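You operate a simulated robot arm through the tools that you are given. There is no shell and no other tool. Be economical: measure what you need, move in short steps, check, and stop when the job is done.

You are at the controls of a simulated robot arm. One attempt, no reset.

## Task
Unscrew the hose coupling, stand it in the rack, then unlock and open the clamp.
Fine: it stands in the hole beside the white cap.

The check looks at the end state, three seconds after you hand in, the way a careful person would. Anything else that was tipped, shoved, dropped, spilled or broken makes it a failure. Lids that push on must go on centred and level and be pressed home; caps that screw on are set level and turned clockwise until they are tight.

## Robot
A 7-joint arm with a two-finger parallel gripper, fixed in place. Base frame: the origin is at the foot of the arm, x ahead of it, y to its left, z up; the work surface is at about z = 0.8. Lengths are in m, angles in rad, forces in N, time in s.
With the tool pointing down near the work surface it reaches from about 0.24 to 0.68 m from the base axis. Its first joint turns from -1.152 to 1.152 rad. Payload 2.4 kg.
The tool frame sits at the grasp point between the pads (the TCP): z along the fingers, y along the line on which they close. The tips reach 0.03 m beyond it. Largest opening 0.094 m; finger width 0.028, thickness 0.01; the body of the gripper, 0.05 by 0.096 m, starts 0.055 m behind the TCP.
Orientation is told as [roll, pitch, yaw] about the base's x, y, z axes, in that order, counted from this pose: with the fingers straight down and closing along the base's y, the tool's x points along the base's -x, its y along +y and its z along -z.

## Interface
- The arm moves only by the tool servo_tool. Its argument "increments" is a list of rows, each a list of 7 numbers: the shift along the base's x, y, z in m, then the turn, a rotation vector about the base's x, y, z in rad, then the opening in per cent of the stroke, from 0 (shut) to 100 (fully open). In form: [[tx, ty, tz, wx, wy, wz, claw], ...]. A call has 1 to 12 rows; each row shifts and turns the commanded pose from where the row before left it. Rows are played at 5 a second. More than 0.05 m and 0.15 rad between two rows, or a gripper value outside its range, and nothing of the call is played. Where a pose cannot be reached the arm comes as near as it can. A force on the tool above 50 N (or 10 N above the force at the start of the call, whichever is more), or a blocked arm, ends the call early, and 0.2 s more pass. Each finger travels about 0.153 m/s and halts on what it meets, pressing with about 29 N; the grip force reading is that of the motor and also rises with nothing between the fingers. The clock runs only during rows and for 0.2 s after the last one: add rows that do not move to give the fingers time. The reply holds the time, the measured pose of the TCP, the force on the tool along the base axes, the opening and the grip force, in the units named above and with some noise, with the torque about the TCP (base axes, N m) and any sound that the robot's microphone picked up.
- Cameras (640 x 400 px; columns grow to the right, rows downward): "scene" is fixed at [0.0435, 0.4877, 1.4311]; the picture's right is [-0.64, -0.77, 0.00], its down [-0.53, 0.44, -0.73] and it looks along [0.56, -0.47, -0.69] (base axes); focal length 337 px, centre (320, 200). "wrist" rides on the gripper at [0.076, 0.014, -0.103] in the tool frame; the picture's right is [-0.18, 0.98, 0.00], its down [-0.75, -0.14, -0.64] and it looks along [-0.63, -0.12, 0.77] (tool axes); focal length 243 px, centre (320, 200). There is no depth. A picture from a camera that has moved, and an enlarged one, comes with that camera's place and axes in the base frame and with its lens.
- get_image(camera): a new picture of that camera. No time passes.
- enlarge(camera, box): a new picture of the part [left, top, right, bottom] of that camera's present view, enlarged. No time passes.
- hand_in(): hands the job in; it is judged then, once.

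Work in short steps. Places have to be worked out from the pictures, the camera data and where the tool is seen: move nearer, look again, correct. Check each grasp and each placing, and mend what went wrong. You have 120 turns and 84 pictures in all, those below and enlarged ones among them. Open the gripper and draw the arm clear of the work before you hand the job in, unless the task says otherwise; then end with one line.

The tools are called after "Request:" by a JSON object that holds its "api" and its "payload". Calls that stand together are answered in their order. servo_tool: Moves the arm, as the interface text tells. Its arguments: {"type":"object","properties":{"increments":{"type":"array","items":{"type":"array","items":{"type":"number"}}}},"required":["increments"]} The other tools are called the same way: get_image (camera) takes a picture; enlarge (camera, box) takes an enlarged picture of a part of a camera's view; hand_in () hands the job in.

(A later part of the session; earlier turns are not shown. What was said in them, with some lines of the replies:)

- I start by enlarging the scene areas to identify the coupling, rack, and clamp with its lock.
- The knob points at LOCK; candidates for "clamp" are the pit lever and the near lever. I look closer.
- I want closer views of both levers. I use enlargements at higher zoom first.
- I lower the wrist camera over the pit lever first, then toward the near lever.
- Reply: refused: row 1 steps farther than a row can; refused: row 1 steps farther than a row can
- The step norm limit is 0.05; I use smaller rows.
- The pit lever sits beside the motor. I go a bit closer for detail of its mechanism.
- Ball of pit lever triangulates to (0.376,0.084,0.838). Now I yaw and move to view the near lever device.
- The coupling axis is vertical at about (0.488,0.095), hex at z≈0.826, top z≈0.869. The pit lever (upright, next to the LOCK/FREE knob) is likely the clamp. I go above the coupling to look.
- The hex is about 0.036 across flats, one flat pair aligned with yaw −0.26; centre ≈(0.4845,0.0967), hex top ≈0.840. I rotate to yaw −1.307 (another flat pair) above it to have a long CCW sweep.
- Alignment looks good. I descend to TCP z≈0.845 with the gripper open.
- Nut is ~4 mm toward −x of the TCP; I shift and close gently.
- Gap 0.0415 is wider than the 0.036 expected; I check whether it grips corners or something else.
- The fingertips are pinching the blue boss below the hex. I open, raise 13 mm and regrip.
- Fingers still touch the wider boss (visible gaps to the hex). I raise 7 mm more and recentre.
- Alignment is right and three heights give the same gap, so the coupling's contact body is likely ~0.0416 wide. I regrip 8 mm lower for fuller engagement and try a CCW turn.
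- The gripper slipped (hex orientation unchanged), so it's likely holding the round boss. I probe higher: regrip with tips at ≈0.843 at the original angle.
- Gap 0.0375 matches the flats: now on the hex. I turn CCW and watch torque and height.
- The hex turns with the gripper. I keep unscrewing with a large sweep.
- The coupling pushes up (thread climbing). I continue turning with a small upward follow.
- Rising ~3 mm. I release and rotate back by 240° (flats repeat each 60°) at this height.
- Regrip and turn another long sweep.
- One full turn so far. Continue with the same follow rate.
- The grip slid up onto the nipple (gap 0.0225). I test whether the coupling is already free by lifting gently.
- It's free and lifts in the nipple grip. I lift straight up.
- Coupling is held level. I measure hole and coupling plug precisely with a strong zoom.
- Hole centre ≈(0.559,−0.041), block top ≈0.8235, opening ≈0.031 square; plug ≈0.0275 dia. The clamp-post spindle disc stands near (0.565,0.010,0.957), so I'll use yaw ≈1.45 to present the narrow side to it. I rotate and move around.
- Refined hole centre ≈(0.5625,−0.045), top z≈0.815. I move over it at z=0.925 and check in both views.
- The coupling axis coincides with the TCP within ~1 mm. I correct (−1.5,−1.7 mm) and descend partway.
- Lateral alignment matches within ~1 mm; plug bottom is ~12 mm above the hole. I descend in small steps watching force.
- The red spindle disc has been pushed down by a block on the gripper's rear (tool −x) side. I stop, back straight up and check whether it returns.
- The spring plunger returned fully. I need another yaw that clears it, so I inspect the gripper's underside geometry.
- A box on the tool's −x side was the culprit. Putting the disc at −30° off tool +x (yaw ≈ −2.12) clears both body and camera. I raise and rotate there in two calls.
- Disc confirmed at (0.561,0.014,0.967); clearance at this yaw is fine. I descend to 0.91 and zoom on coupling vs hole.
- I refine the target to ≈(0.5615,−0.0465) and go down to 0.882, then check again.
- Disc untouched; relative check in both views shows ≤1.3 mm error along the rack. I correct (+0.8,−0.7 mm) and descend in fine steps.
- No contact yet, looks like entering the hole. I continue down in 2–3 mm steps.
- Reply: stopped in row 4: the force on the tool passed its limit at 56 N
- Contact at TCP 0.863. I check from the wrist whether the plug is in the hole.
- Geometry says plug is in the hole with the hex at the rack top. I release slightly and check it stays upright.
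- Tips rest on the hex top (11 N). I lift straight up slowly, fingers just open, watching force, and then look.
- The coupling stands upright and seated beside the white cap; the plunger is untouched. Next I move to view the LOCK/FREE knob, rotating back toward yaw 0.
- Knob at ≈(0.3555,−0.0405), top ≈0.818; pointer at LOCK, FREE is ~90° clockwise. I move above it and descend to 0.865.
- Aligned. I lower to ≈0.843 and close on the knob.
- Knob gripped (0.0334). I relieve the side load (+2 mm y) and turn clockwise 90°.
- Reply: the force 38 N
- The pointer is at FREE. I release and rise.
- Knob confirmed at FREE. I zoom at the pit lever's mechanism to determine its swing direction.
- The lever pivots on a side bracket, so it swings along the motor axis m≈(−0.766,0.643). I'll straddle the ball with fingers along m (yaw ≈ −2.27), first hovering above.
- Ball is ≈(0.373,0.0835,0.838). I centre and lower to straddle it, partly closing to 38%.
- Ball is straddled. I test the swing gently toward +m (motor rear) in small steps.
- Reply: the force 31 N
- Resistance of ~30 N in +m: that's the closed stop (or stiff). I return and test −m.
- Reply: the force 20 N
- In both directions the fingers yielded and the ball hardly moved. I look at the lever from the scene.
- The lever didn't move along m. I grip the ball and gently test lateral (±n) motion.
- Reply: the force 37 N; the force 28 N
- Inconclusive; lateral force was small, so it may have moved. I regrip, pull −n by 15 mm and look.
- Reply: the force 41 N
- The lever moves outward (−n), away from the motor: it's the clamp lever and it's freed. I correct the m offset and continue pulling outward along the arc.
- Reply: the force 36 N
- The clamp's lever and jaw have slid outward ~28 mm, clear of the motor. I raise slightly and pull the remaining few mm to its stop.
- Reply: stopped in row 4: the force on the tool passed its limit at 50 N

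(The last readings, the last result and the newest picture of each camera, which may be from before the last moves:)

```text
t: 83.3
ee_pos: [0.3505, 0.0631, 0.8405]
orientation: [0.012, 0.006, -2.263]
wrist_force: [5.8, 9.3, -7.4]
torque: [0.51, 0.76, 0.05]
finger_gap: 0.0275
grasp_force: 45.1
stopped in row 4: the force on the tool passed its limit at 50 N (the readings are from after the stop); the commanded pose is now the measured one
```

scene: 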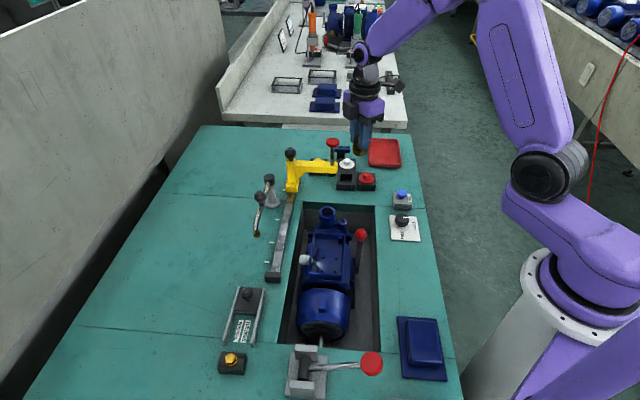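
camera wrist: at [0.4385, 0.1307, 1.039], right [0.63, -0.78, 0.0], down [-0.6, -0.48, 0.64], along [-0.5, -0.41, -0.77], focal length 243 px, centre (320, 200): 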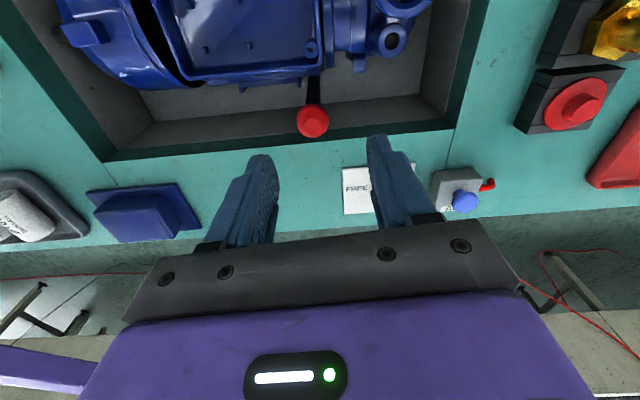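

It hit its end stop: fully open. I release and rise.

Request:
{"api": "servo_tool", "payload": {"increments": [[0, 0, 0, 0, 0, 0, 35], [0, 0, 0, 0, 0, 0, 55], [0, 0, 0, 0, 0, 0, 55], [0, 0, 0.03, 0, 0, 0, 55], [0, 0, 0.045, 0, 0, 0, 55], [0, 0, 0.045, 0, 0, 0, 55], [0, 0, 0.045, 0, 0, 0, 55], [-0.03, 0, 0.03, 0, 0, 0, 55], [-0.03, -0.03, 0.02, 0, 0, 0, 55], [0, 0, 0, 0, 0, 0, 55]]}}

Request:
{"api": "get_image", "payload": {"camera": "scene"}}

Request:
{"api": "enlarge", "payload": {"camera": "scene", "box": [310, 205, 410, 295]}}

Request:
{"api": "enlarge", "payload": {"camera": "scene", "box": [270, 125, 410, 215]}}

```text
t: 85.5
ee_pos: [0.2891, 0.0345, 1.0558]
orientation: [0.009, 0.005, -2.265]
wrist_force: [0.8, 0.1, -0.2]
torque: [0.04, -0.02, -0.02]
finger_gap: 0.0518
grasp_force: 0.0
```

```text
6 pictures are left
```

scene: 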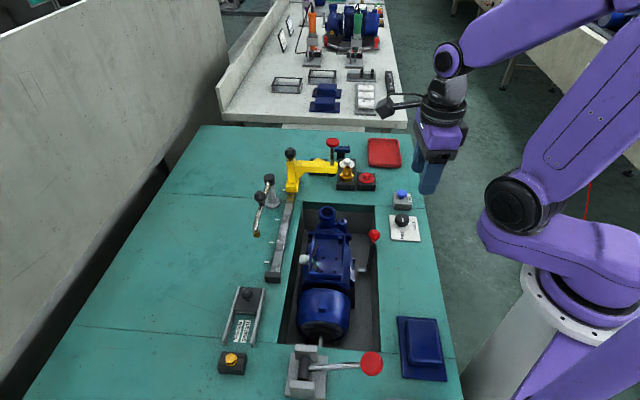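

```text
4.44 times, centred on (360, 250) of scene
camera zoom: at [0.0435, 0.4877, 1.4311], right [-0.64, -0.77, 0.0], down [-0.53, 0.44, -0.73], along [0.56, -0.47, -0.69], focal length 1496 px, centre (142, -22)
```

zoom: 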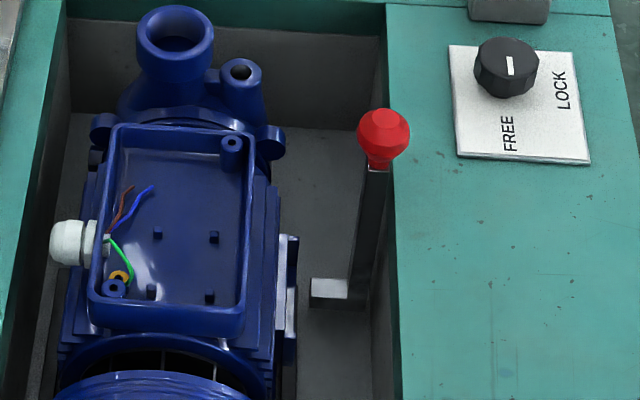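

```text
4.44 times, centred on (340, 170) of scene
camera zoom: at [0.0435, 0.4877, 1.4311], right [-0.64, -0.77, 0.0], down [-0.53, 0.44, -0.73], along [0.56, -0.47, -0.69], focal length 1496 px, centre (231, 333)
```

zoom: 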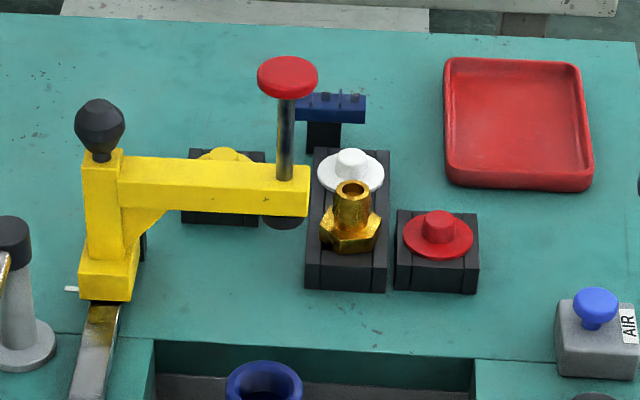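

Everything checks out: coupling upright in the hole beside the white cap, knob at FREE, clamp jaw off the motor and staying open, surroundings undisturbed, arm clear with gripper open. Handing in.

Request:
{"api": "hand_in", "payload": {}}

```text
The job is handed in.
```

I handed the job in with the coupling unscrewed and standing in the hole beside the white cap, the knob turned to FREE, and the pit clamp pulled open to its stop. While placing the coupling, the gripper pushed the spring-loaded red plunger down; it sprang back fully, and the last pictures show nothing else moved.
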